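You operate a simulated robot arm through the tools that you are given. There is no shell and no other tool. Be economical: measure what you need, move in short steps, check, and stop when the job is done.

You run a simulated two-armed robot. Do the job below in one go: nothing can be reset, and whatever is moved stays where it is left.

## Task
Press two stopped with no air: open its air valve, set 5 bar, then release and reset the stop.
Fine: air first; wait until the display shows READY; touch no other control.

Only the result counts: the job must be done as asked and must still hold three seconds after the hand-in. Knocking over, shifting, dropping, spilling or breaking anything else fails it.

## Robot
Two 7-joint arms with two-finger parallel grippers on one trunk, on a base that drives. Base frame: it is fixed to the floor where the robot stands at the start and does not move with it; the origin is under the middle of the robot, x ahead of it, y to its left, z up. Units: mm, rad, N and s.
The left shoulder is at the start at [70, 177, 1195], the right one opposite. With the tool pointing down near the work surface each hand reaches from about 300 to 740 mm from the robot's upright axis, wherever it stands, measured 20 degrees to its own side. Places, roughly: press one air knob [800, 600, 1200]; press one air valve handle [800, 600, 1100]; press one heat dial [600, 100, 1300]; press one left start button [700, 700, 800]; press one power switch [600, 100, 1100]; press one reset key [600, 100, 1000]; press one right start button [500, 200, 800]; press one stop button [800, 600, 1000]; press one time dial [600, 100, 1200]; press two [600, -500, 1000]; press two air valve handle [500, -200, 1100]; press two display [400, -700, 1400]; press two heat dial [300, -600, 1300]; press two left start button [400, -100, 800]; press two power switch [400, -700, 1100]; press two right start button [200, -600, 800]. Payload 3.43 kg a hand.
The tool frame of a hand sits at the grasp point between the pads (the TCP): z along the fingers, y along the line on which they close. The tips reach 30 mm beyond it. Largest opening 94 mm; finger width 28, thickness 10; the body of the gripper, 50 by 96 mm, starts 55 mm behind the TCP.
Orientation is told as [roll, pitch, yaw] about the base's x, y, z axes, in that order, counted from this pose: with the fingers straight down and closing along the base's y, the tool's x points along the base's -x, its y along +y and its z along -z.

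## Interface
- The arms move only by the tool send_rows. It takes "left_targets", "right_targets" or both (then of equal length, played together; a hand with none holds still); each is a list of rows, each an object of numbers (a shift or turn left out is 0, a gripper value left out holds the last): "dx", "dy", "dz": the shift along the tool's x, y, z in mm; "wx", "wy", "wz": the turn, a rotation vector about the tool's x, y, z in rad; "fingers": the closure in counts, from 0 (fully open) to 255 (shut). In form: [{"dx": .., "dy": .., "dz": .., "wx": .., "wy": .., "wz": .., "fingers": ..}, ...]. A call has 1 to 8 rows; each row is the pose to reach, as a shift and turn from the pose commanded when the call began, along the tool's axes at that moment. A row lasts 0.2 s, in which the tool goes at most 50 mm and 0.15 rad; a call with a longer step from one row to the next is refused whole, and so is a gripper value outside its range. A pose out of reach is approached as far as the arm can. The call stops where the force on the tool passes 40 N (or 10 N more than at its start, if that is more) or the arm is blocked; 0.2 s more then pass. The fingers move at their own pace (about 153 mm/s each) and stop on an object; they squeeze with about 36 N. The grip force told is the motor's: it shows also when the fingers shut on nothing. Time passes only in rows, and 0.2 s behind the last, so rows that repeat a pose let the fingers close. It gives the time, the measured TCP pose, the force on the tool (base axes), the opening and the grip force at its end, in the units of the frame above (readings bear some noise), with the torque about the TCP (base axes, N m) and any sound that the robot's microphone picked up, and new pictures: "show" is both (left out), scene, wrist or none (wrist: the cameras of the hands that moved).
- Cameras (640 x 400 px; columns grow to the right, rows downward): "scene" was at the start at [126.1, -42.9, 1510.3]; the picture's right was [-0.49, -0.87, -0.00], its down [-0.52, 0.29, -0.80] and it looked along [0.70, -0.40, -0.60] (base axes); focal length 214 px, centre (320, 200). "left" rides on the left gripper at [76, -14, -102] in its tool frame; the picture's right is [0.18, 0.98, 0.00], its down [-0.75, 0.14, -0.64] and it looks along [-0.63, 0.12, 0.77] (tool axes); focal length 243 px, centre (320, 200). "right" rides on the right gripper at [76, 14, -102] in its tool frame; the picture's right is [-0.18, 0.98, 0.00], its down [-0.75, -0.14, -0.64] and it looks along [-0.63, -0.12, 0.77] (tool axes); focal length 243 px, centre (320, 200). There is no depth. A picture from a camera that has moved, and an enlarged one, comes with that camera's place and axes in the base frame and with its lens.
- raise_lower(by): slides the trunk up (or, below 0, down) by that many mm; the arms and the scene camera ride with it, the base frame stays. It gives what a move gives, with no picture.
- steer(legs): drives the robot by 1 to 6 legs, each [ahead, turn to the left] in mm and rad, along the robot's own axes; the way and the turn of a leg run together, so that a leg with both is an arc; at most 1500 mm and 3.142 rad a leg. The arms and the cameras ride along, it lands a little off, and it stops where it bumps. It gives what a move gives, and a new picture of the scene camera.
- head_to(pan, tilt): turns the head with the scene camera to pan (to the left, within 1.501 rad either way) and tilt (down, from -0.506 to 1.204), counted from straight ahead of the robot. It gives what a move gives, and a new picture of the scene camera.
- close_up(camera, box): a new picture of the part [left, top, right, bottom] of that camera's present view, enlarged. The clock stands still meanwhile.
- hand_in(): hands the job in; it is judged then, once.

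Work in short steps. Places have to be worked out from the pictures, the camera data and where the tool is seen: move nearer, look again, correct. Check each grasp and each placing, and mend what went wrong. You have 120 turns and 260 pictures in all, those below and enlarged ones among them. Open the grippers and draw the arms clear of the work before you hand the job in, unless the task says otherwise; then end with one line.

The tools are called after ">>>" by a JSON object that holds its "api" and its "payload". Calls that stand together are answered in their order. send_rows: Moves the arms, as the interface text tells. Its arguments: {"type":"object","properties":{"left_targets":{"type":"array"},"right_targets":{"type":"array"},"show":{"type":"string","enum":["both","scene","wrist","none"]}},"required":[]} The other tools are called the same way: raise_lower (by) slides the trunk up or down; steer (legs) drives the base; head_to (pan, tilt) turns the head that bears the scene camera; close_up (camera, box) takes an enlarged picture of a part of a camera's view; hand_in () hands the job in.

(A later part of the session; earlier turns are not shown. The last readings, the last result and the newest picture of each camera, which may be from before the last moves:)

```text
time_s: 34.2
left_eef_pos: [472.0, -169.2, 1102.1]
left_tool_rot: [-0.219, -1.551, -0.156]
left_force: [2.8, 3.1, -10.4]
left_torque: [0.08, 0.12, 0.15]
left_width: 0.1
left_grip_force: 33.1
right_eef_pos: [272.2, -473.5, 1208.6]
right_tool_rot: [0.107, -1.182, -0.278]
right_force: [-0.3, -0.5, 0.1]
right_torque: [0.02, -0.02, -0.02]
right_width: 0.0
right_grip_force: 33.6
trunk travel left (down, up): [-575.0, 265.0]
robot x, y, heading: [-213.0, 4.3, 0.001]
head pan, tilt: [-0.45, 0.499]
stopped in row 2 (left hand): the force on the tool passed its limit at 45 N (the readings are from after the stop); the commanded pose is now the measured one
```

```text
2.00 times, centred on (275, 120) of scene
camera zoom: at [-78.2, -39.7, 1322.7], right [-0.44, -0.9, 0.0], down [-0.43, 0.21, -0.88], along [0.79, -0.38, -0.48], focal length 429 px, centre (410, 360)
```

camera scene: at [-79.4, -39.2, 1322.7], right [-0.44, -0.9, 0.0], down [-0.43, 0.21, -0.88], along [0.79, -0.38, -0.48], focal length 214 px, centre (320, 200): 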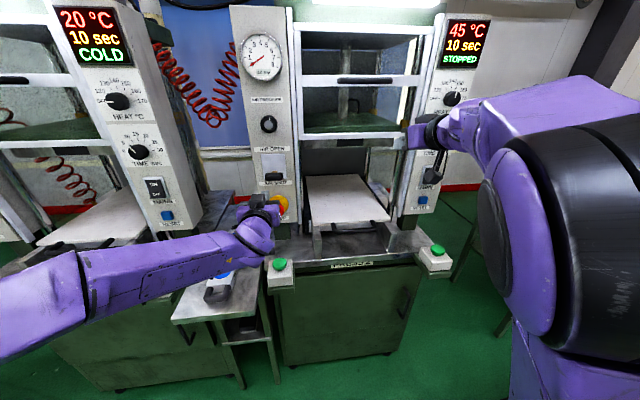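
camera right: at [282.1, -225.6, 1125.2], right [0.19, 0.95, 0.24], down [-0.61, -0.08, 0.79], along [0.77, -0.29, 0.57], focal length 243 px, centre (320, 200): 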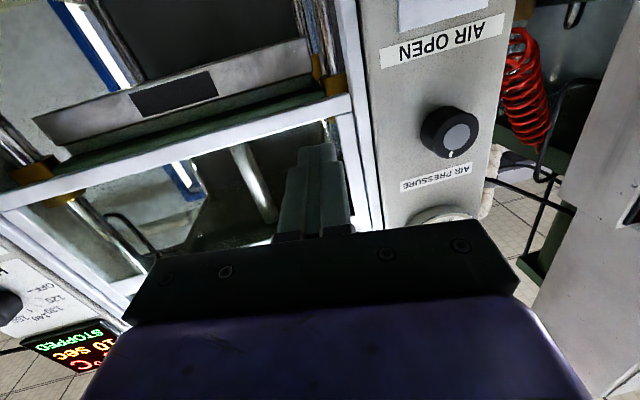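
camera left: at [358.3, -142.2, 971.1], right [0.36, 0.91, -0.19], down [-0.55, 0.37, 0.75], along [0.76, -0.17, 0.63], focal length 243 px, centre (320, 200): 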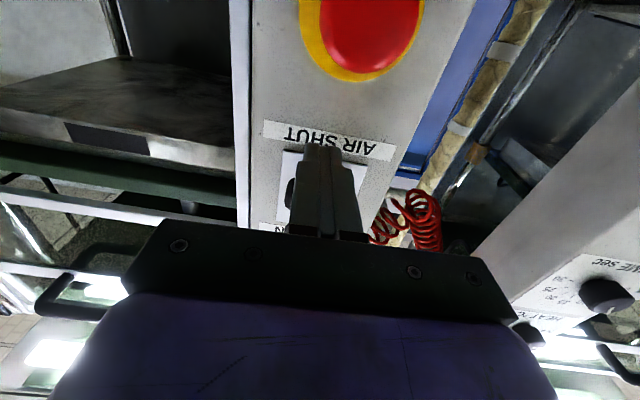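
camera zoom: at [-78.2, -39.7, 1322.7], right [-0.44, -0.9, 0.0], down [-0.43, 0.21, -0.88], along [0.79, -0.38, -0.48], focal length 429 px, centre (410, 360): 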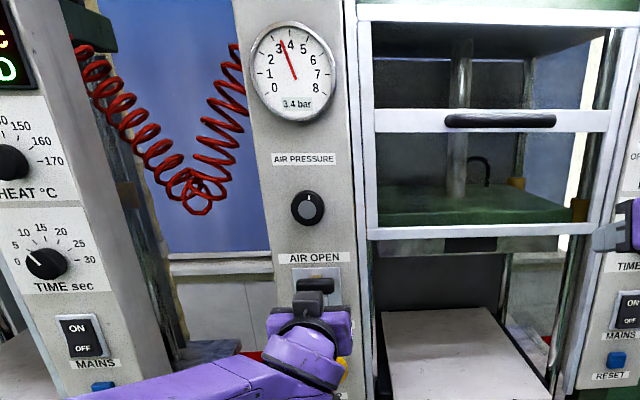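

End stop reached and pressure is rising (3.4 bar). I drop the finger slightly, retreat 100 mm and rise to the knob height, opening the fingers.

>>> {"api": "send_rows", "payload": {"left_targets": [{"dx": 10}, {"dx": 10, "dz": -40}, {"dx": 10, "dz": -80}, {"dx": 0, "dz": -105, "fingers": 0}, {"dx": -40, "dz": -105, "fingers": 0}, {"dx": -80, "dz": -105, "fingers": 0}, {"dx": -110, "dz": -105, "fingers": 0}, {"dx": -130, "dz": -105, "fingers": 0}], "show": "both"}}

>>> {"api": "close_up", "payload": {"camera": "scene", "box": [225, 20, 325, 220]}}

```text
time_s: 36.0
left_eef_pos: [374.0, -129.5, 1237.3]
left_tool_rot: [-0.242, -1.555, -0.136]
left_force: [0.5, 0.4, 0.4]
left_torque: [0.02, 0.02, -0.02]
left_width: 94.4
left_grip_force: 0.0
right_eef_pos: [271.1, -472.9, 1209.9]
right_tool_rot: [0.103, -1.184, -0.276]
right_force: [0.0, 0.3, 0.8]
right_torque: [0.01, 0.01, 0.0]
right_width: 0.0
right_grip_force: 33.2
trunk travel left (down, up): [-575.0, 265.0]
robot x, y, heading: [-211.8, 3.9, -0.001]
head pan, tilt: [-0.45, 0.499]
camera scene: at [-80.8, -39.4, 1322.8], right [-0.44, -0.9, 0.0], down [-0.43, 0.21, -0.88], along [0.79, -0.38, -0.48], focal length 214 px, centre (320, 200)
camera left: at [272.0, -105.2, 1162.7], right [0.36, 0.91, -0.19], down [-0.53, 0.37, 0.76], along [0.77, -0.17, 0.62], focal length 243 px, centre (320, 200)
```

scene: 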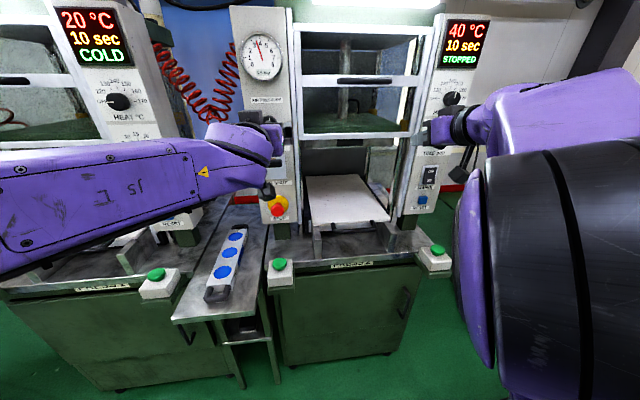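
left: 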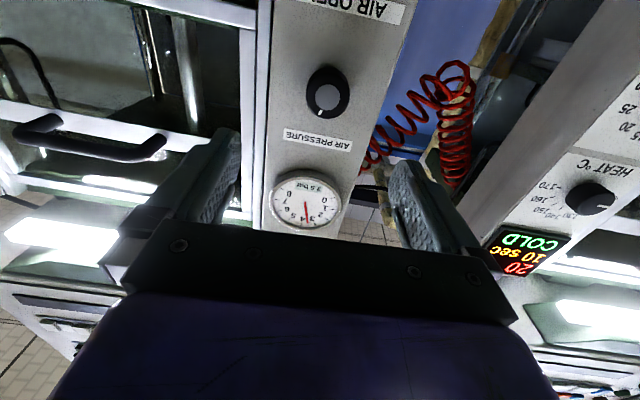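

```text
2.00 times, centred on (275, 120) of scene
camera zoom: at [-80.8, -39.4, 1322.8], right [-0.44, -0.9, 0.0], down [-0.43, 0.21, -0.88], along [0.79, -0.38, -0.48], focal length 429 px, centre (410, 360)
```

zoom: 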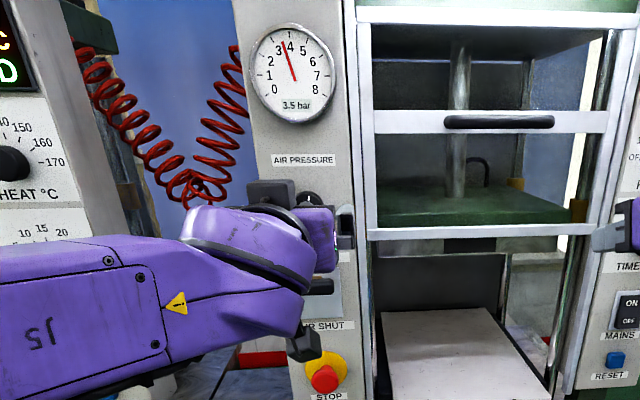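

Steady at 3.5 bar, knob pointer straight up. The knob is about (490,-173,1229); I pre-close to ~65 mm, lower 8 mm and advance.

>>> {"api": "send_rows", "payload": {"left_targets": [{"dx": 8, "fingers": 75}, {"dx": 8, "dz": 30, "dy": 1}, {"dx": 8, "dz": 60, "dy": 1}, {"dx": 8, "dz": 85, "dy": 1}], "show": "wrist"}}

>>> {"api": "close_up", "payload": {"camera": "scene", "box": [225, 40, 325, 180]}}

```text
time_s: 37.0
left_eef_pos: [455.7, -148.7, 1241.2]
left_tool_rot: [-1.584, -1.549, 1.217]
left_force: [0.5, 0.2, -0.4]
left_torque: [0.03, -0.04, -0.03]
left_width: 66.2
left_grip_force: 0.0
right_eef_pos: [270.7, -474.2, 1209.3]
right_tool_rot: [0.1, -1.185, -0.274]
right_force: [0.5, 0.0, -0.2]
right_torque: [0.02, -0.01, 0.02]
right_width: 0.1
right_grip_force: 33.2
trunk travel left (down, up): [-575.0, 265.0]
robot x, y, heading: [-210.8, 0.6, -0.003]
head pan, tilt: [-0.45, 0.499]
camera left: at [353.7, -127.3, 1163.8], right [0.35, 0.91, -0.2], down [-0.54, 0.38, 0.75], along [0.76, -0.15, 0.63], focal length 243 px, centre (320, 200)
```

left: 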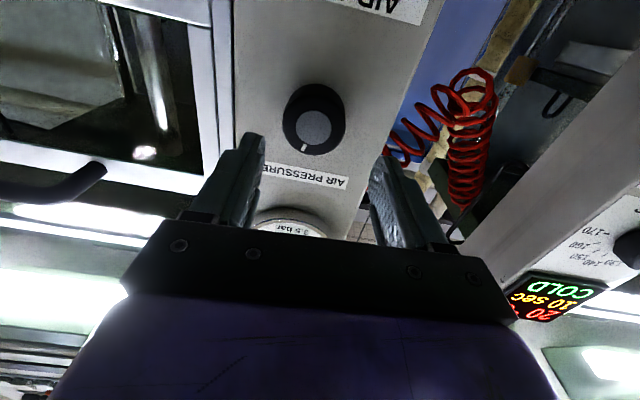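

```text
2.86 times, centred on (275, 110) of scene
camera zoom: at [-79.9, -39.0, 1322.8], right [-0.44, -0.9, 0.0], down [-0.43, 0.21, -0.88], along [0.79, -0.38, -0.48], focal length 613 px, centre (449, 457)
```

zoom: 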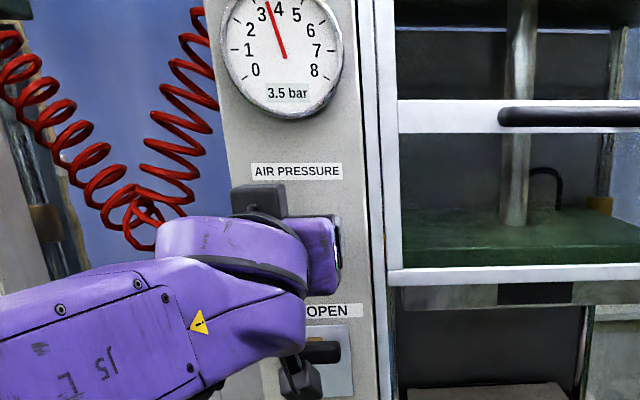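

The knob lies ~19 mm lower and ~7 mm right of the tool axis. I correct, then check before advancing.

>>> {"api": "send_rows", "payload": {"left_targets": [{"dx": 10, "dy": -4}, {"dx": 19, "dy": -7}, {"dx": 19, "dy": -7}], "show": "wrist"}}

```text
time_s: 38.0
left_eef_pos: [467.5, -122.7, 1242.2]
left_tool_rot: [-1.883, -1.499, 1.549]
left_force: [0.0, -0.3, 0.1]
left_torque: [0.02, 0.02, 0.0]
left_width: 66.2
left_grip_force: 0.0
right_eef_pos: [269.9, -472.8, 1209.3]
right_tool_rot: [0.108, -1.186, -0.28]
right_force: [-0.4, 0.0, -0.3]
right_torque: [0.04, -0.01, 0.02]
right_width: 0.1
right_grip_force: 32.9
trunk travel left (down, up): [-575.0, 265.0]
robot x, y, heading: [-213.1, 0.7, -0.002]
head pan, tilt: [-0.45, 0.499]
stopped in row 3 (left hand): the arm was blocked; the commanded pose is now the measured one
camera left: at [364.5, -108.1, 1165.5], right [0.32, 0.91, -0.25], down [-0.56, 0.4, 0.73], along [0.76, -0.09, 0.64], focal length 243 px, centre (320, 200)
```

left: 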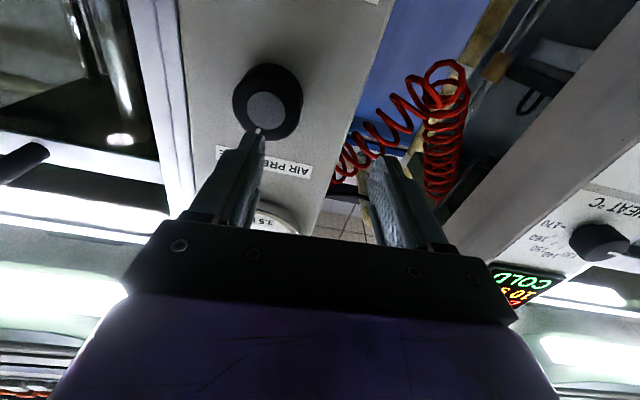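

The arm was blocked and drifted left. I look at the scene to find what obstructs it.

>>> {"api": "head_to", "payload": {"pan": 0.1, "tilt": 0.6}}

```text
time_s: 39.0
left_eef_pos: [467.4, -122.8, 1241.4]
left_tool_rot: [-1.866, -1.498, 1.534]
left_force: [0.8, 0.2, 0.7]
left_torque: [-0.02, 0.0, -0.01]
left_width: 66.5
left_grip_force: 0.1
right_eef_pos: [269.6, -474.5, 1209.8]
right_tool_rot: [0.105, -1.187, -0.277]
right_force: [-0.6, -0.2, 0.3]
right_torque: [0.0, -0.03, -0.03]
right_width: 0.1
right_grip_force: 32.8
trunk travel left (down, up): [-575.0, 265.0]
robot x, y, heading: [-212.7, -0.8, -0.002]
head pan, tilt: [0.099, 0.6]
camera scene: at [-74.2, 9.1, 1313.7], right [0.1, -1.0, 0.0], down [-0.56, -0.05, -0.83], along [0.82, 0.08, -0.56], focal length 214 px, centre (320, 200)
```

scene: 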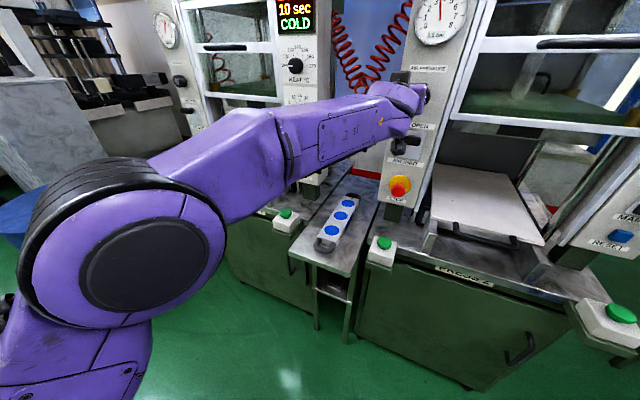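

No contact visible; the elbow is raised and the wrist is at a limit. At lever height relative to the shoulder the arm worked fine, so I retreat, raise the trunk 180 mm and bring the hand back down.

>>> {"api": "send_rows", "payload": {"left_targets": [{"dz": -40}, {"dz": -80}, {"dz": -120}], "show": "none"}}

>>> {"api": "raise_lower", "payload": {"by": 180}}

>>> {"api": "send_rows", "payload": {"left_targets": [{"dx": 40}, {"dx": 80}, {"dx": 120}, {"dx": 160}, {"dx": 200}, {"dx": 200}], "show": "scene"}}

```text
time_s: 39.8
left_eef_pos: [349.8, -86.4, 1238.7]
left_tool_rot: [-1.888, -1.504, 1.549]
left_force: [0.1, 0.2, 0.9]
left_torque: [0.02, 0.0, -0.02]
left_width: 66.3
left_grip_force: 0.0
right_eef_pos: [268.1, -473.1, 1210.5]
right_tool_rot: [0.103, -1.187, -0.272]
right_force: [-0.9, -0.2, -1.0]
right_torque: [0.04, 0.0, -0.01]
right_width: 0.0
right_grip_force: 32.9
trunk travel left (down, up): [-575.0, 265.0]
robot x, y, heading: [-216.7, 2.0, 0.001]
head pan, tilt: [0.099, 0.6]
```

```text
time_s: 41.8
left_eef_pos: [352.6, -86.9, 1418.0]
left_tool_rot: [-1.856, -1.506, 1.521]
left_force: [0.2, 0.8, -0.5]
left_torque: [0.0, -0.03, 0.01]
left_width: 66.3
left_grip_force: 0.1
right_eef_pos: [270.2, -472.7, 1390.8]
right_tool_rot: [0.106, -1.184, -0.275]
right_force: [0.0, -0.5, -0.6]
right_torque: [0.03, -0.02, 0.01]
right_width: 0.0
right_grip_force: 32.8
trunk travel left (down, up): [-755.0, 85.0]
robot x, y, heading: [-208.9, -2.1, -0.002]
head pan, tilt: [0.099, 0.6]
```

```text
time_s: 43.2
left_eef_pos: [351.7, -99.5, 1217.4]
left_tool_rot: [-1.87, -1.504, 1.535]
left_force: [0.0, -0.6, 1.3]
left_torque: [0.03, -0.02, 0.01]
left_width: 66.4
left_grip_force: 0.1
right_eef_pos: [268.7, -473.3, 1390.1]
right_tool_rot: [0.105, -1.184, -0.275]
right_force: [-1.3, -1.1, 0.6]
right_torque: [0.03, 0.03, 0.03]
right_width: 0.0
right_grip_force: 32.8
trunk travel left (down, up): [-755.0, 85.0]
robot x, y, heading: [-215.7, 1.3, 0.0]
head pan, tilt: [0.099, 0.6]
camera scene: at [-75.1, 9.3, 1493.8], right [0.1, -1.0, 0.0], down [-0.56, -0.06, -0.83], along [0.82, 0.08, -0.56], focal length 214 px, centre (320, 200)
```

scene: 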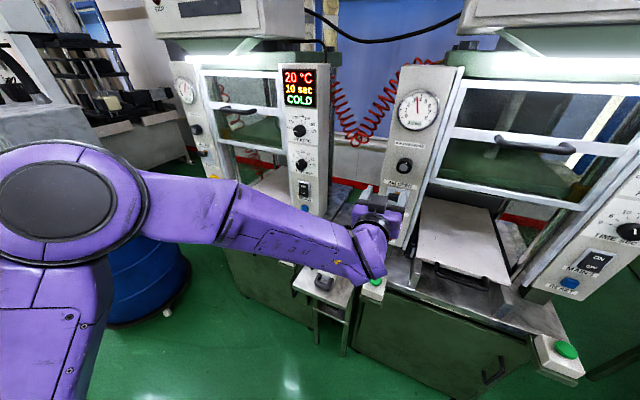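

Comfortable now. I correct orientation slightly (roll +0.064, yaw, pitch) and align 110 mm in front of the knob.

>>> {"api": "send_rows", "payload": {"left_targets": [{"dx": -9, "dy": -10, "dz": 20, "wx": 0.038, "wy": 0.02, "wz": 0.064}, {"dx": -9, "dy": -20, "dz": 45, "wx": 0.038, "wy": 0.02, "wz": 0.064}, {"dx": -9, "dy": -20, "dz": 45, "wx": 0.038, "wy": 0.02, "wz": 0.064}], "show": "wrist"}}

>>> {"api": "head_to", "payload": {"pan": -0.45, "tilt": 0.6}}

```text
time_s: 44.0
left_eef_pos: [387.1, -131.0, 1229.7]
left_tool_rot: [1.583, -1.569, -1.955]
left_force: [1.1, -0.2, -0.5]
left_torque: [0.01, 0.04, 0.02]
left_width: 66.7
left_grip_force: 0.1
right_eef_pos: [270.3, -473.4, 1390.5]
right_tool_rot: [0.103, -1.184, -0.275]
right_force: [-0.3, 0.0, 0.4]
right_torque: [0.03, 0.0, 0.0]
right_width: 0.0
right_grip_force: 33.4
trunk travel left (down, up): [-755.0, 85.0]
robot x, y, heading: [-211.3, -3.3, -0.002]
head pan, tilt: [0.099, 0.6]
camera left: at [285.1, -106.8, 1152.9], right [0.36, 0.92, -0.18], down [-0.55, 0.36, 0.75], along [0.76, -0.17, 0.63], focal length 243 px, centre (320, 200)
```

left: 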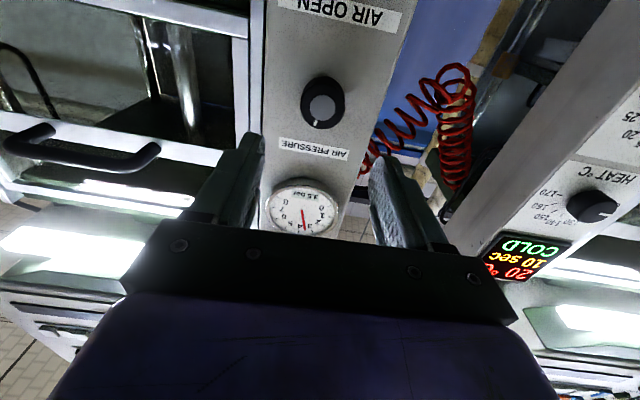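

```text
time_s: 45.0
left_eef_pos: [386.4, -130.7, 1228.3]
left_tool_rot: [1.282, -1.57, -1.656]
left_force: [0.6, -0.9, -0.3]
left_torque: [-0.01, 0.02, -0.03]
left_width: 66.6
left_grip_force: 0.0
right_eef_pos: [270.2, -473.8, 1389.7]
right_tool_rot: [0.105, -1.185, -0.274]
right_force: [0.1, 0.1, -1.0]
right_torque: [-0.01, 0.0, -0.03]
right_width: 0.2
right_grip_force: 32.5
trunk travel left (down, up): [-755.0, 85.0]
robot x, y, heading: [-209.9, 0.2, -0.002]
head pan, tilt: [-0.45, 0.6]
camera scene: at [-82.4, -38.1, 1493.7], right [-0.44, -0.9, 0.0], down [-0.51, 0.25, -0.82], along [0.74, -0.36, -0.57], focal length 214 px, centre (320, 200)
```

scene: 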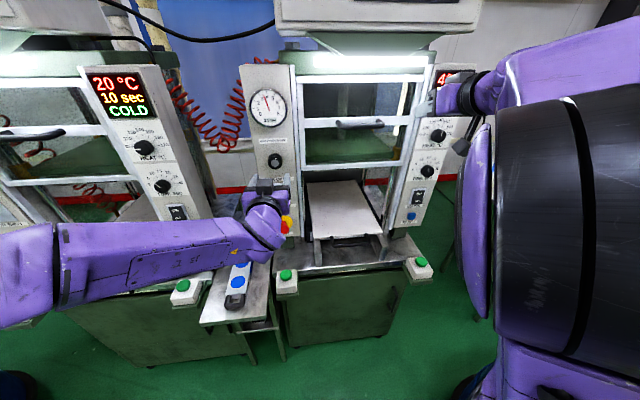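

Nearly aligned (within a few mm). I advance 60 mm and recheck.

>>> {"api": "send_rows", "payload": {"left_targets": [{"dz": 30, "dx": 2, "dy": 1}, {"dz": 60, "dx": 3, "dy": 2}, {"dz": 60, "dx": 3, "dy": 2}], "show": "wrist"}}

>>> {"api": "close_up", "payload": {"camera": "scene", "box": [225, 80, 325, 240]}}

```text
time_s: 45.8
left_eef_pos: [443.0, -152.0, 1227.5]
left_tool_rot: [1.622, -1.568, -1.996]
left_force: [0.1, -0.5, 0.3]
left_torque: [0.0, -0.03, -0.02]
left_width: 66.3
left_grip_force: 0.0
right_eef_pos: [269.2, -473.2, 1390.2]
right_tool_rot: [0.104, -1.186, -0.276]
right_force: [0.1, 0.4, 0.0]
right_torque: [0.01, 0.02, 0.0]
right_width: 0.0
right_grip_force: 33.8
trunk travel left (down, up): [-755.0, 85.0]
robot x, y, heading: [-214.8, 0.3, -0.002]
head pan, tilt: [-0.45, 0.6]
camera left: at [341.7, -128.1, 1151.2], right [0.36, 0.92, -0.18], down [-0.55, 0.36, 0.75], along [0.76, -0.17, 0.63], focal length 243 px, centre (320, 200)
```

left: 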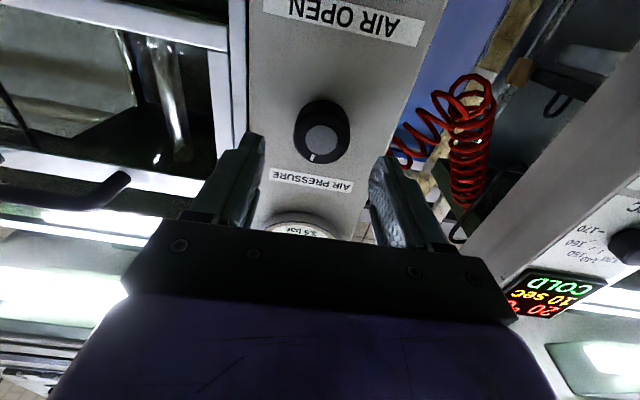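

```text
2.50 times, centred on (275, 160) of scene
camera zoom: at [-83.8, -37.5, 1493.8], right [-0.44, -0.9, 0.0], down [-0.51, 0.25, -0.83], along [0.74, -0.36, -0.56], focal length 536 px, centre (432, 300)
```

zoom: 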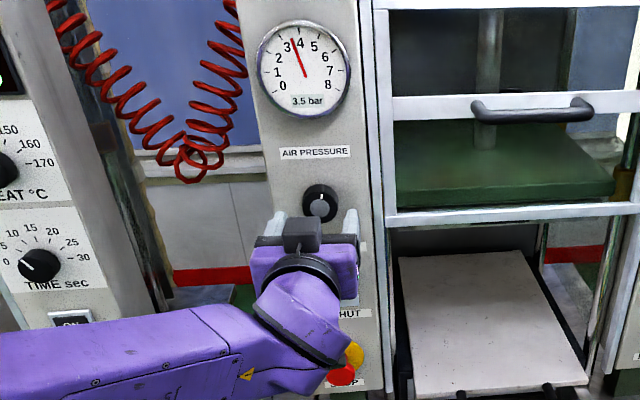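

Aligned. I advance 38 mm to bring the pads around the knob.

>>> {"api": "send_rows", "payload": {"left_targets": [{"dz": 20, "dx": 2}, {"dz": 38, "dx": 2}, {"dz": 38, "dx": 2}], "show": "wrist"}}

>>> {"api": "close_up", "payload": {"camera": "scene", "box": [225, 80, 325, 240]}}

```text
time_s: 46.6
left_eef_pos: [479.9, -166.9, 1225.0]
left_tool_rot: [1.352, -1.57, -1.725]
left_force: [0.5, -0.1, -0.7]
left_torque: [0.0, -0.04, 0.02]
left_width: 66.5
left_grip_force: 0.1
right_eef_pos: [269.4, -474.2, 1390.7]
right_tool_rot: [0.103, -1.185, -0.274]
right_force: [-0.6, 1.2, -0.2]
right_torque: [0.0, -0.03, 0.01]
right_width: 0.0
right_grip_force: 33.3
trunk travel left (down, up): [-755.0, 85.0]
robot x, y, heading: [-211.8, 1.6, -0.002]
head pan, tilt: [-0.45, 0.6]
camera left: at [377.7, -142.4, 1148.2], right [0.36, 0.92, -0.18], down [-0.55, 0.36, 0.75], along [0.76, -0.17, 0.63], focal length 243 px, centre (320, 200)
```

left: 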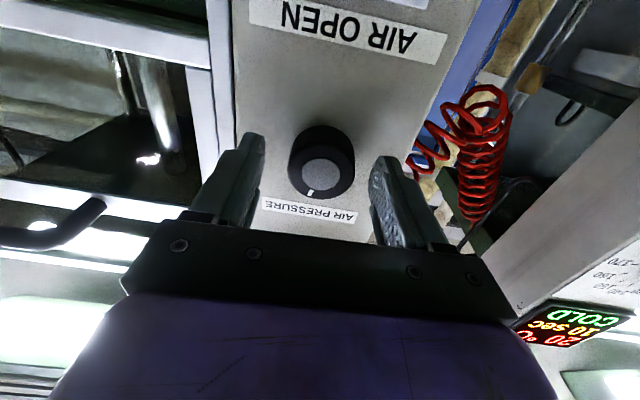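

```text
2.50 times, centred on (275, 160) of scene
camera zoom: at [-83.1, -37.6, 1493.8], right [-0.44, -0.9, 0.0], down [-0.51, 0.25, -0.83], along [0.74, -0.36, -0.56], focal length 536 px, centre (432, 300)
```

zoom: 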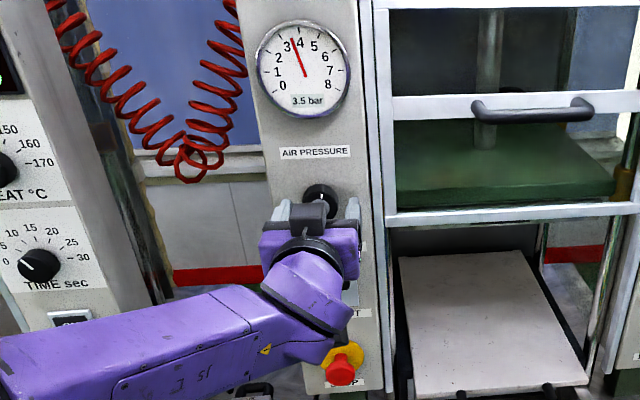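

Cross-checking, the knob face is ~30 mm ahead of the TCP and ~9 mm higher. I raise 9 mm, advance 22 mm and close gently.

>>> {"api": "send_rows", "payload": {"left_targets": [{"dx": -9}, {"dx": -9, "dz": 11}, {"dx": -9, "dz": 22}, {"dx": -9, "dz": 22}], "show": "wrist"}}

>>> {"api": "close_up", "payload": {"camera": "scene", "box": [225, 80, 325, 240]}}

```text
time_s: 47.6
left_eef_pos: [494.4, -172.7, 1236.5]
left_tool_rot: [2.701, -1.566, -3.076]
left_force: [-15.5, 7.5, 0.6]
left_torque: [0.07, 0.05, 0.76]
left_width: 66.8
left_grip_force: 0.4
right_eef_pos: [265.3, -471.2, 1390.7]
right_tool_rot: [0.103, -1.188, -0.273]
right_force: [0.9, -0.3, -0.9]
right_torque: [-0.01, 0.0, 0.02]
right_width: 0.0
right_grip_force: 33.1
trunk travel left (down, up): [-755.0, 85.0]
robot x, y, heading: [-212.9, -0.7, -0.002]
head pan, tilt: [-0.45, 0.6]
camera left: at [393.4, -147.8, 1159.6], right [0.36, 0.92, -0.18], down [-0.55, 0.37, 0.75], along [0.75, -0.17, 0.63], focal length 243 px, centre (320, 200)
```

left: 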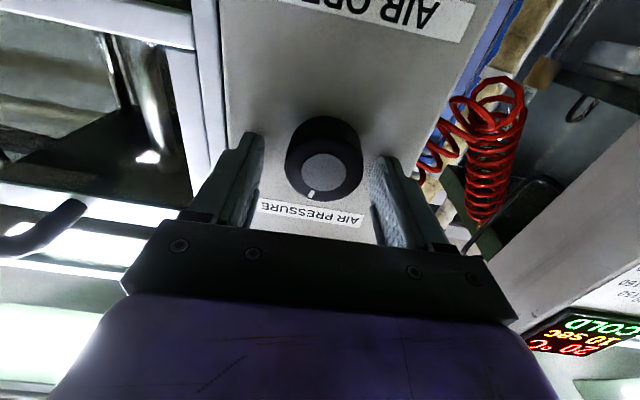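

```text
2.50 times, centred on (275, 160) of scene
camera zoom: at [-88.2, -35.4, 1494.3], right [-0.44, -0.9, 0.0], down [-0.51, 0.24, -0.83], along [0.74, -0.36, -0.56], focal length 536 px, centre (432, 300)
```

zoom: 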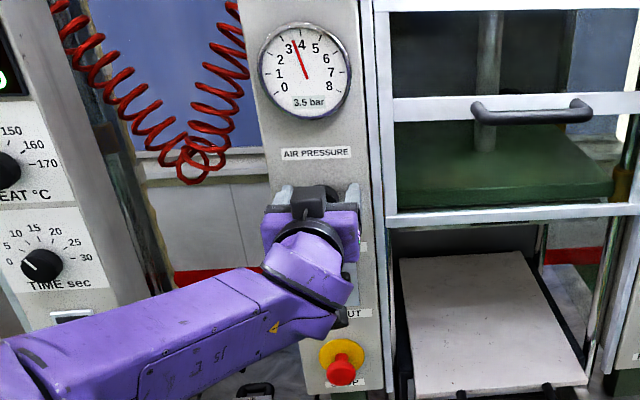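

Fingertips touch the panel (17 N), so depth is full. I back off 4 mm and close on the knob.

>>> {"api": "send_rows", "payload": {"left_targets": [{"dz": -4, "dy": 1}, {"dz": -4, "dy": 1, "fingers": 255}, {"dz": -4, "dy": 1, "fingers": 255}, {"dz": -4, "dy": 1, "fingers": 255}], "show": "wrist"}}

```text
time_s: 48.6
left_eef_pos: [493.5, -171.5, 1235.1]
left_tool_rot: [2.545, -1.57, -2.919]
left_force: [-6.3, 6.0, 1.7]
left_torque: [0.08, 0.16, 0.68]
left_width: 42.0
left_grip_force: 45.0
right_eef_pos: [268.5, -473.1, 1391.0]
right_tool_rot: [0.101, -1.186, -0.272]
right_force: [0.2, -0.7, 0.0]
right_torque: [-0.01, -0.01, 0.0]
right_width: 0.0
right_grip_force: 33.0
trunk travel left (down, up): [-755.0, 85.0]
robot x, y, heading: [-212.9, 1.3, -0.0]
head pan, tilt: [-0.45, 0.6]
camera left: at [392.7, -146.4, 1158.1], right [0.36, 0.92, -0.18], down [-0.55, 0.37, 0.75], along [0.76, -0.17, 0.63], focal length 243 px, centre (320, 200)
```

left: 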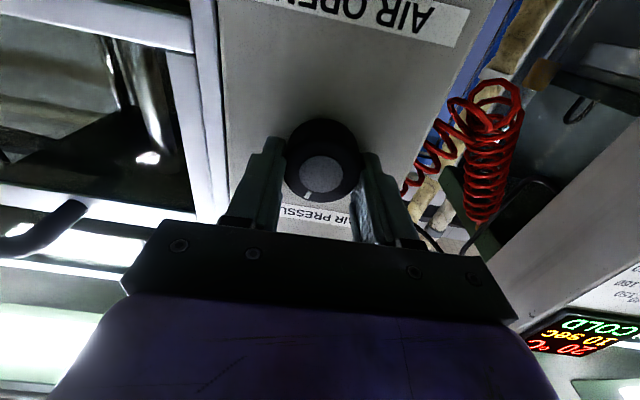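

Knob held at 42 mm. I turn it clockwise 0.3 rad and read the gauge.

>>> {"api": "send_rows", "payload": {"left_targets": [{"wz": 0.1}, {"wz": 0.2}, {"wz": 0.3}, {"wz": 0.3}, {"wz": 0.3}], "show": "wrist"}}

>>> {"api": "close_up", "payload": {"camera": "scene", "box": [225, 80, 325, 240]}}

```text
time_s: 49.8
left_eef_pos: [493.2, -170.8, 1235.1]
left_tool_rot: [1.577, -1.265, -1.952]
left_force: [-8.2, 1.0, 0.5]
left_torque: [-0.07, -0.1, -0.01]
left_width: 42.2
left_grip_force: 45.5
right_eef_pos: [266.3, -474.4, 1390.8]
right_tool_rot: [0.103, -1.186, -0.278]
right_force: [-0.5, -0.4, 0.3]
right_torque: [-0.01, 0.0, 0.0]
right_width: 0.1
right_grip_force: 32.5
trunk travel left (down, up): [-755.0, 85.0]
robot x, y, heading: [-215.6, 0.5, -0.001]
head pan, tilt: [-0.45, 0.6]
camera left: at [400.6, -126.3, 1157.1], right [0.36, 0.92, 0.12], down [-0.63, 0.15, 0.76], along [0.68, -0.35, 0.64], focal length 243 px, centre (320, 200)
```

left: 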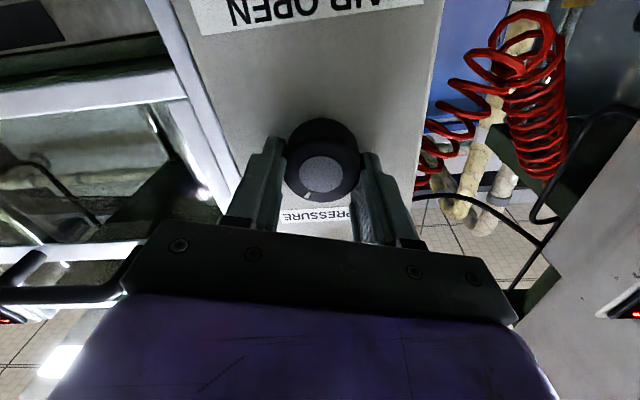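

```text
2.50 times, centred on (275, 160) of scene
camera zoom: at [-85.4, -37.7, 1493.9], right [-0.44, -0.9, 0.0], down [-0.51, 0.25, -0.83], along [0.74, -0.36, -0.56], focal length 536 px, centre (432, 300)
```

zoom: 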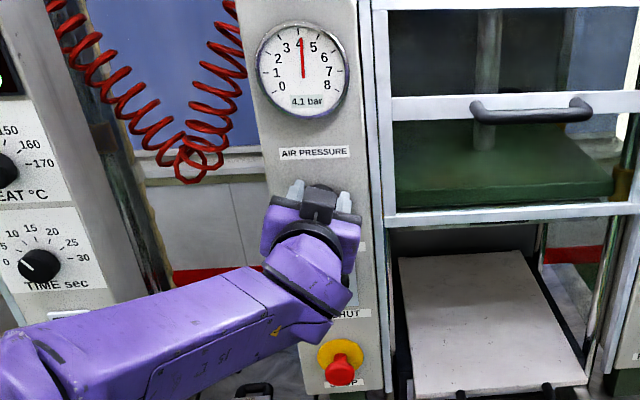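

4.1 bar after 0.3 rad. I turn about 0.4 rad more and let it settle.

>>> {"api": "send_rows", "payload": {"left_targets": [{"wz": 0.1}, {"wz": 0.2}, {"wz": 0.3}, {"wz": 0.4}, {"wz": 0.4}, {"wz": 0.4}, {"wz": 0.4}, {"wz": 0.4}], "show": "none"}}

>>> {"api": "close_up", "payload": {"camera": "scene", "box": [235, 80, 305, 150]}}

```text
time_s: 50.7
left_eef_pos: [492.5, -174.5, 1233.7]
left_tool_rot: [1.552, -0.938, -1.934]
left_force: [-14.5, -20.3, 6.7]
left_torque: [-0.18, -0.18, 1.67]
left_width: 41.9
left_grip_force: 44.7
right_eef_pos: [262.5, -481.3, 1389.6]
right_tool_rot: [0.122, -1.187, -0.3]
right_force: [0.2, 0.8, 0.5]
right_torque: [0.01, 0.02, -0.01]
right_width: 0.3
right_grip_force: 32.8
trunk travel left (down, up): [-755.0, 85.0]
robot x, y, heading: [-216.9, -1.5, -0.012]
head pan, tilt: [-0.45, 0.6]
stopped in row 4 (left hand): the force on the tool passed its limit at 44 N (the readings are from after the stop); the commanded pose is now the measured one
```

```text
5.71 times, centred on (270, 115) of scene
camera zoom: at [-89.2, -43.9, 1494.4], right [-0.44, -0.9, -0.01], down [-0.5, 0.25, -0.83], along [0.74, -0.36, -0.56], focal length 1226 px, centre (606, 686)
```

zoom: 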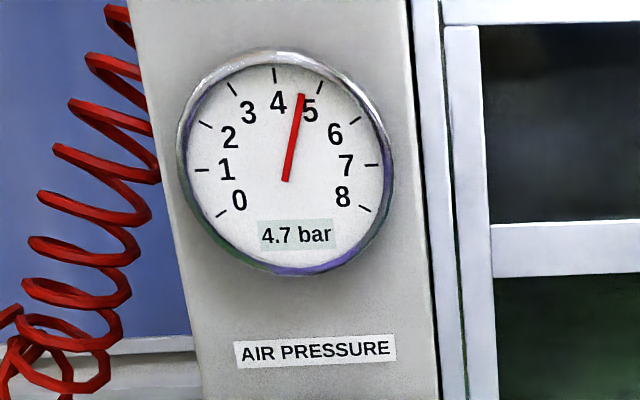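

4.7 bar, but a side force built up. I check what the hand may be touching.

>>> {"api": "close_up", "payload": {"camera": "scene", "box": [205, 120, 345, 260]}}

>>> {"api": "close_up", "payload": {"camera": "left", "box": [0, 0, 640, 400]}}

```text
2.86 times, centred on (275, 190) of scene
camera zoom: at [-89.2, -43.9, 1494.4], right [-0.44, -0.9, -0.01], down [-0.5, 0.25, -0.83], along [0.74, -0.36, -0.56], focal length 613 px, centre (449, 229)
```

zoom: 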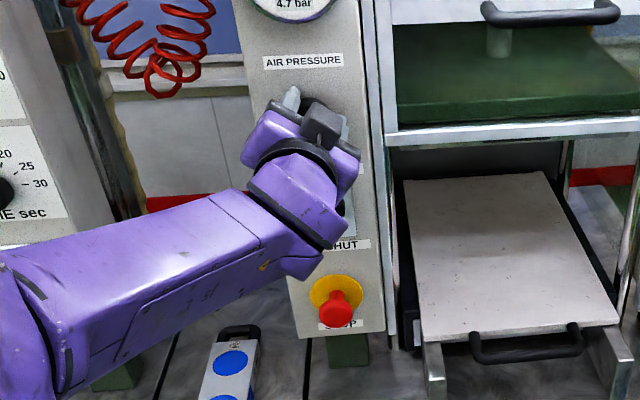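

```text
1.00 times, centred on (320, 200) of left (not enlarged: the box is as wide or as high as the picture)
camera zoom: at [408.3, -105.0, 1164.7], right [0.34, 0.84, 0.43], down [-0.71, -0.08, 0.7], along [0.62, -0.54, 0.57], focal length 243 px, centre (320, 200)
```

zoom: 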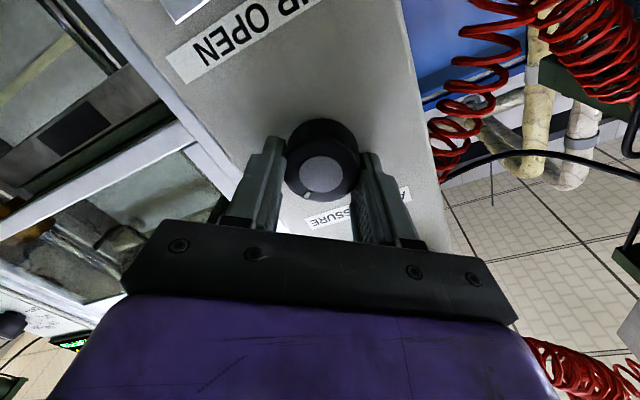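

No contact seen; probably strain from off-axis turning. I open, back off slightly, turn the hand back 0.6 rad, and regrip for the remaining bit.

>>> {"api": "send_rows", "payload": {"left_targets": [{"fingers": 75}, {"fingers": 75}, {"dz": -20, "fingers": 75}, {"dz": -20, "wz": -0.15}, {"dz": -20, "wz": -0.3}, {"dz": -20, "wz": -0.45}, {"dz": -20, "wz": -0.6}, {"dz": -20, "wz": -0.6}], "show": "wrist"}}

>>> {"api": "close_up", "payload": {"camera": "scene", "box": [225, 80, 325, 240]}}

```text
time_s: 52.5
left_eef_pos: [479.5, -161.2, 1233.0]
left_tool_rot: [1.245, -1.539, -1.619]
left_force: [-1.3, -0.3, 0.2]
left_torque: [-0.01, 0.01, 0.02]
left_width: 66.5
left_grip_force: 0.0
right_eef_pos: [268.1, -475.2, 1389.6]
right_tool_rot: [0.105, -1.186, -0.279]
right_force: [-0.7, -0.6, -0.2]
right_torque: [-0.02, 0.01, 0.01]
right_width: 0.0
right_grip_force: 33.3
trunk travel left (down, up): [-755.0, 85.0]
robot x, y, heading: [-212.4, 1.0, -0.006]
head pan, tilt: [-0.45, 0.6]
camera left: at [377.7, -135.0, 1155.7], right [0.36, 0.92, -0.15], down [-0.55, 0.34, 0.76], along [0.76, -0.19, 0.63], focal length 243 px, centre (320, 200)
```

left: 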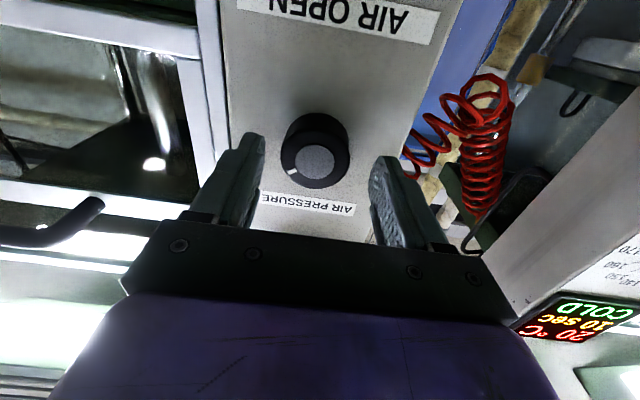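

```text
2.50 times, centred on (275, 160) of scene
camera zoom: at [-83.0, -38.9, 1493.7], right [-0.44, -0.9, 0.0], down [-0.51, 0.25, -0.82], along [0.74, -0.36, -0.57], focal length 536 px, centre (432, 300)
```

zoom: 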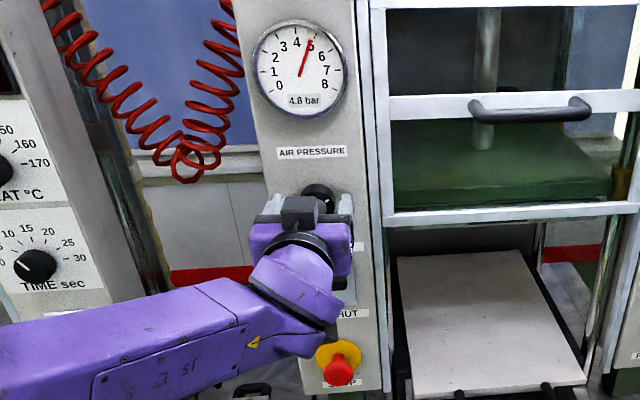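

4.8 bar now (≈2 bar/rad). I move in again with a 4 mm shift, grip and turn 0.1 rad.

>>> {"api": "send_rows", "payload": {"left_targets": [{"dy": -4, "dz": 8}, {"dy": -4, "dz": 16}, {"dy": -4, "dz": 16, "fingers": 255}, {"dy": -4, "dz": 16, "fingers": 255}, {"dy": -4, "dz": 16, "fingers": 255}, {"dy": -4, "dz": 16, "wz": 0.05}, {"dy": -4, "dz": 16, "wz": 0.1}, {"dy": -4, "dz": 16, "wz": 0.1}], "show": "none"}}

>>> {"api": "close_up", "payload": {"camera": "scene", "box": [235, 80, 305, 150]}}

```text
time_s: 54.3
left_eef_pos: [493.7, -170.8, 1230.4]
left_tool_rot: [1.497, -1.437, -1.871]
left_force: [3.3, 1.1, 2.8]
left_torque: [-0.02, -0.16, 0.82]
left_width: 41.6
left_grip_force: 44.8
right_eef_pos: [269.2, -474.8, 1389.9]
right_tool_rot: [0.103, -1.185, -0.278]
right_force: [-1.1, 0.3, -0.4]
right_torque: [0.0, -0.01, 0.02]
right_width: 0.3
right_grip_force: 33.0
trunk travel left (down, up): [-755.0, 85.0]
robot x, y, heading: [-212.0, 0.5, -0.005]
head pan, tilt: [-0.45, 0.6]
```

```text
5.71 times, centred on (270, 115) of scene
camera zoom: at [-82.7, -38.2, 1493.7], right [-0.44, -0.9, 0.0], down [-0.51, 0.25, -0.82], along [0.74, -0.36, -0.57], focal length 1226 px, centre (606, 686)
```

zoom: 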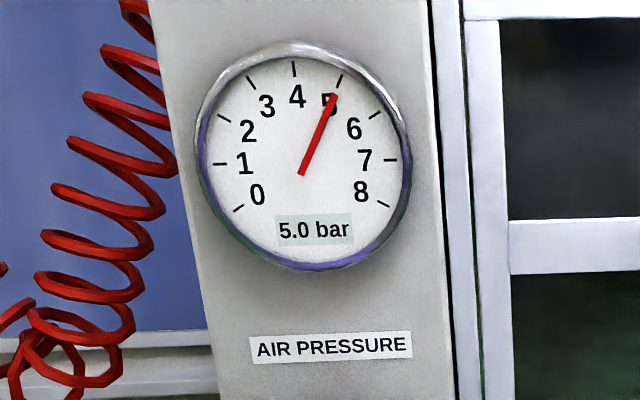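

5.0 bar. I release and retreat 110 mm straight back, then recheck.

>>> {"api": "send_rows", "payload": {"left_targets": [{"fingers": 75}, {"fingers": 75}, {"fingers": 75}, {"dz": -40}, {"dz": -80}, {"dz": -120}], "show": "wrist"}}

>>> {"api": "close_up", "payload": {"camera": "scene", "box": [225, 80, 325, 240]}}

```text
time_s: 55.7
left_eef_pos: [379.9, -125.6, 1236.4]
left_tool_rot: [1.507, -1.437, -1.881]
left_force: [0.7, 0.6, -0.2]
left_torque: [0.01, -0.02, -0.02]
left_width: 66.4
left_grip_force: 0.0
right_eef_pos: [267.8, -473.7, 1390.0]
right_tool_rot: [0.104, -1.184, -0.278]
right_force: [-0.5, 0.2, 0.1]
right_torque: [0.03, -0.02, 0.01]
right_width: 0.0
right_grip_force: 33.2
trunk travel left (down, up): [-755.0, 85.0]
robot x, y, heading: [-214.6, 2.6, -0.003]
head pan, tilt: [-0.45, 0.6]
camera left: at [281.3, -91.5, 1159.2], right [0.36, 0.93, -0.05], down [-0.58, 0.27, 0.77], along [0.73, -0.25, 0.63], focal length 243 px, centre (320, 200)
```

left: 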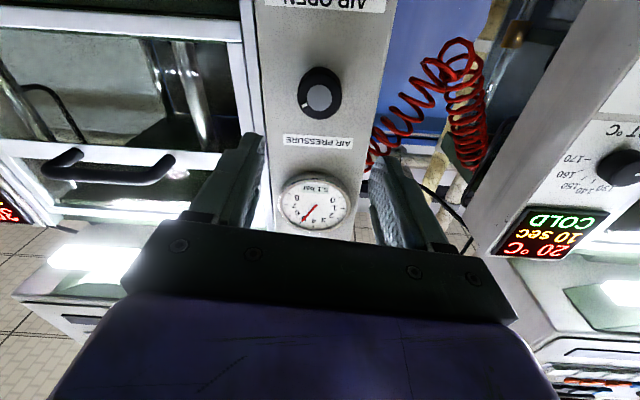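

```text
2.50 times, centred on (275, 160) of scene
camera zoom: at [-84.2, -37.8, 1493.8], right [-0.44, -0.9, 0.0], down [-0.51, 0.25, -0.83], along [0.74, -0.36, -0.56], focal length 536 px, centre (432, 300)
```

zoom: 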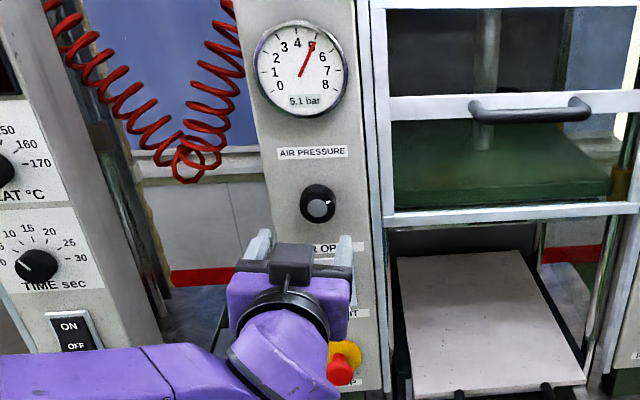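

It now appears to read 5.1. I let a second pass and zoom in.

>>> {"api": "send_rows", "payload": {"left_targets": [{"dz": 0}, {"dz": 0}, {"dz": 0}, {"dz": 0}], "show": "none"}}

>>> {"api": "close_up", "payload": {"camera": "scene", "box": [235, 80, 305, 150]}}

```text
time_s: 56.7
left_eef_pos: [381.5, -126.0, 1236.0]
left_tool_rot: [1.489, -1.436, -1.866]
left_force: [-0.2, -0.6, -0.3]
left_torque: [0.0, 0.04, 0.01]
left_width: 66.1
left_grip_force: 0.1
right_eef_pos: [269.0, -475.8, 1388.8]
right_tool_rot: [0.105, -1.184, -0.28]
right_force: [0.3, -0.3, -0.1]
right_torque: [0.0, 0.02, -0.01]
right_width: 0.1
right_grip_force: 32.7
trunk travel left (down, up): [-755.0, 85.0]
robot x, y, heading: [-211.3, 1.8, -0.003]
head pan, tilt: [-0.45, 0.6]
```

```text
5.71 times, centred on (270, 115) of scene
camera zoom: at [-83.2, -38.5, 1493.7], right [-0.44, -0.9, 0.0], down [-0.51, 0.25, -0.82], along [0.74, -0.36, -0.57], focal length 1226 px, centre (606, 686)
```

zoom: 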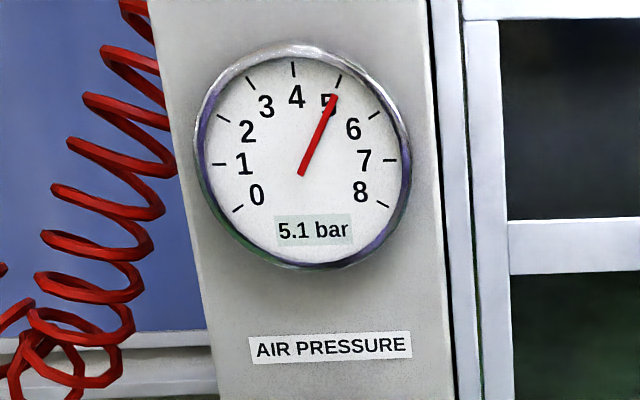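

5.1 bar; I'll trim it down. I re-enter along the same path, grip and turn back 0.04 rad.

>>> {"api": "send_rows", "payload": {"left_targets": [{"dz": 40}, {"dz": 80}, {"dz": 105}, {"dz": 117}, {"dz": 117, "fingers": 255}, {"dz": 117, "fingers": 255}, {"dz": 117, "wz": -0.04}, {"dz": 117, "wz": -0.04}], "show": "none"}}

>>> {"api": "send_rows", "payload": {"left_targets": [{"dz": 0}, {"dz": 0}, {"dz": 0}, {"dz": 0}], "show": "none"}}

>>> {"api": "close_up", "payload": {"camera": "scene", "box": [235, 80, 305, 150]}}

```text
time_s: 58.5
left_eef_pos: [491.7, -168.3, 1231.7]
left_tool_rot: [1.467, -1.478, -1.841]
left_force: [2.6, 0.8, 2.7]
left_torque: [-0.06, -0.22, 0.99]
left_width: 41.6
left_grip_force: 45.0
right_eef_pos: [269.1, -474.8, 1390.1]
right_tool_rot: [0.103, -1.185, -0.278]
right_force: [-1.0, 0.9, 0.9]
right_torque: [-0.01, -0.02, -0.04]
right_width: 0.1
right_grip_force: 32.5
trunk travel left (down, up): [-755.0, 85.0]
robot x, y, heading: [-213.4, -0.1, -0.003]
head pan, tilt: [-0.45, 0.6]
```

```text
time_s: 59.5
left_eef_pos: [491.8, -169.1, 1232.4]
left_tool_rot: [1.469, -1.476, -1.841]
left_force: [4.1, 0.7, 6.7]
left_torque: [-0.03, -0.21, 0.92]
left_width: 41.8
left_grip_force: 45.0
right_eef_pos: [269.7, -474.4, 1388.7]
right_tool_rot: [0.104, -1.184, -0.277]
right_force: [0.1, -0.2, 0.1]
right_torque: [0.0, 0.02, 0.0]
right_width: 0.1
right_grip_force: 33.1
trunk travel left (down, up): [-755.0, 85.0]
robot x, y, heading: [-214.5, 3.1, -0.0]
head pan, tilt: [-0.45, 0.6]
```

```text
5.71 times, centred on (270, 115) of scene
camera zoom: at [-82.8, -37.9, 1493.7], right [-0.44, -0.9, 0.0], down [-0.51, 0.25, -0.82], along [0.74, -0.36, -0.57], focal length 1226 px, centre (606, 686)
```

zoom: 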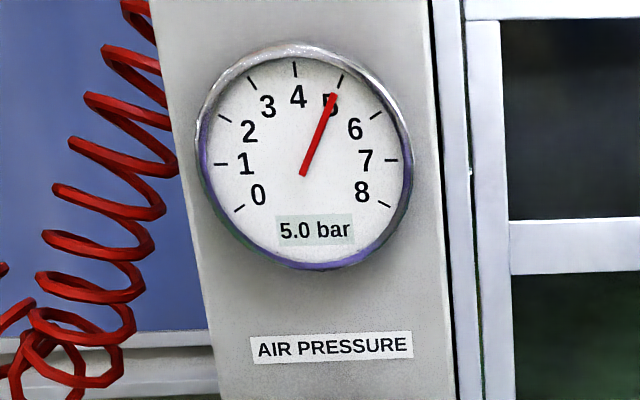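

5.0 bar steady. Release and retreat, then look closely at the gauge and stop button.

>>> {"api": "send_rows", "payload": {"left_targets": [{"fingers": 75}, {"fingers": 75}, {"fingers": 75}, {"dz": -40}, {"dz": -80}, {"dz": -120}, {"dz": -120}], "show": "none"}}

>>> {"api": "close_up", "payload": {"camera": "scene", "box": [225, 80, 325, 240]}}

>>> {"api": "close_up", "payload": {"camera": "scene", "box": [255, 200, 315, 250]}}

```text
time_s: 61.1
left_eef_pos: [379.0, -127.0, 1233.0]
left_tool_rot: [1.461, -1.477, -1.836]
left_force: [0.5, 0.2, 0.1]
left_torque: [0.01, -0.03, -0.04]
left_width: 66.7
left_grip_force: 0.1
right_eef_pos: [270.0, -475.6, 1389.6]
right_tool_rot: [0.103, -1.184, -0.281]
right_force: [0.1, -0.5, 0.9]
right_torque: [0.01, 0.0, -0.01]
right_width: 0.0
right_grip_force: 33.3
trunk travel left (down, up): [-755.0, 85.0]
robot x, y, heading: [-210.7, 2.5, -0.0]
head pan, tilt: [-0.45, 0.6]
```

```text
2.50 times, centred on (275, 160) of scene
camera zoom: at [-82.8, -38.8, 1493.6], right [-0.44, -0.9, 0.0], down [-0.51, 0.25, -0.82], along [0.74, -0.36, -0.57], focal length 536 px, centre (432, 300)
```

zoom: 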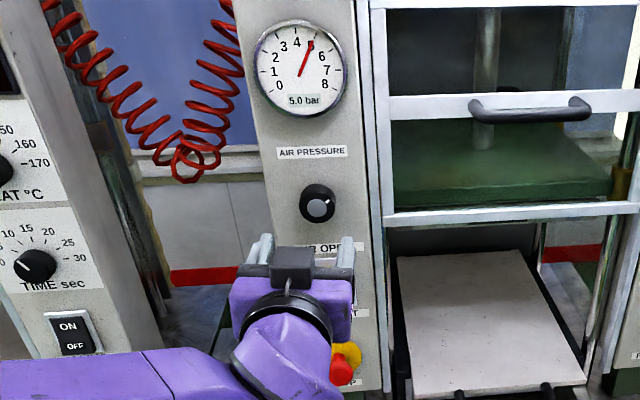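

```text
8.00 times, centred on (285, 225) of scene
camera zoom: at [-82.8, -38.8, 1493.6], right [-0.44, -0.9, 0.0], down [-0.51, 0.25, -0.82], along [0.74, -0.36, -0.57], focal length 1716 px, centre (600, 0)
```

zoom: 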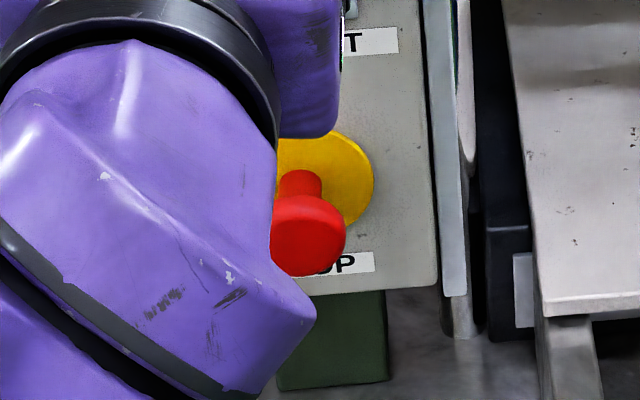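

Gauge holds 5.0. Now lower the trunk 235 mm to bring the hand to the stop button's height.

>>> {"api": "raise_lower", "payload": {"by": -235}}

>>> {"api": "send_rows", "payload": {"left_targets": [{"wz": -0.09}, {"wz": -0.09}], "show": "both"}}

```text
time_s: 63.6
left_eef_pos: [377.9, -127.9, 998.0]
left_tool_rot: [1.459, -1.476, -1.834]
left_force: [0.7, -0.5, -0.7]
left_torque: [0.0, 0.01, 0.0]
left_width: 66.3
left_grip_force: 0.0
right_eef_pos: [269.0, -474.2, 1153.8]
right_tool_rot: [0.106, -1.186, -0.278]
right_force: [0.1, 0.8, 0.0]
right_torque: [0.01, 0.0, -0.01]
right_width: 0.1
right_grip_force: 33.3
trunk travel left (down, up): [-520.0, 320.0]
robot x, y, heading: [-209.9, 0.3, -0.009]
head pan, tilt: [-0.45, 0.6]
```

```text
time_s: 64.2
left_eef_pos: [377.1, -128.5, 997.9]
left_tool_rot: [0.257, -1.56, -0.631]
left_force: [0.2, -0.2, -0.4]
left_torque: [-0.02, -0.02, -0.02]
left_width: 66.1
left_grip_force: 0.0
right_eef_pos: [267.7, -474.6, 1154.8]
right_tool_rot: [0.104, -1.185, -0.281]
right_force: [0.2, 0.4, 0.1]
right_torque: [0.0, 0.02, -0.01]
right_width: 0.0
right_grip_force: 33.8
trunk travel left (down, up): [-520.0, 320.0]
robot x, y, heading: [-208.1, -4.3, -0.006]
head pan, tilt: [-0.45, 0.6]
camera scene: at [-83.4, -38.6, 1258.7], right [-0.44, -0.9, 0.0], down [-0.51, 0.25, -0.83], along [0.74, -0.36, -0.56], focal length 214 px, centre (320, 200)
camera left: at [276.4, -103.2, 922.1], right [0.36, 0.92, -0.18], down [-0.54, 0.36, 0.76], along [0.76, -0.17, 0.62], focal length 243 px, centre (320, 200)
```

scene: 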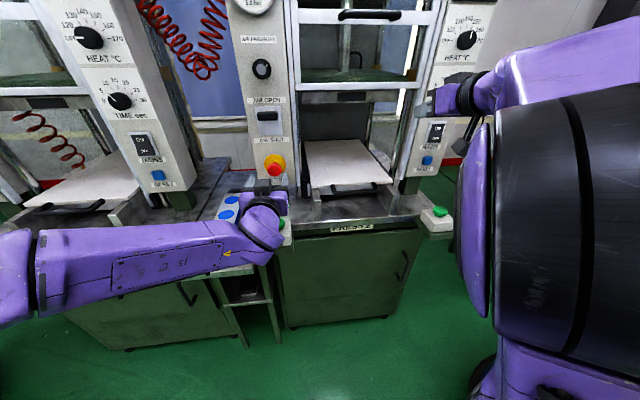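
left: 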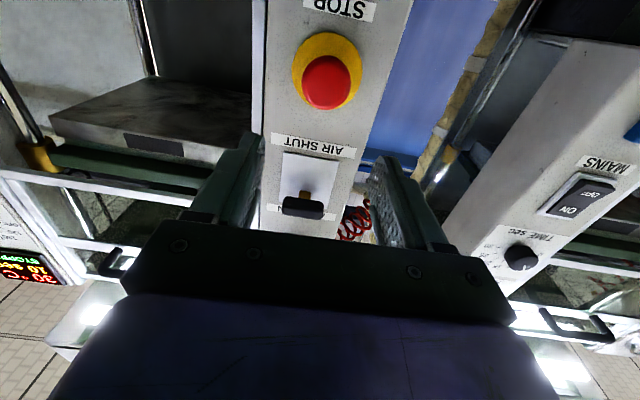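

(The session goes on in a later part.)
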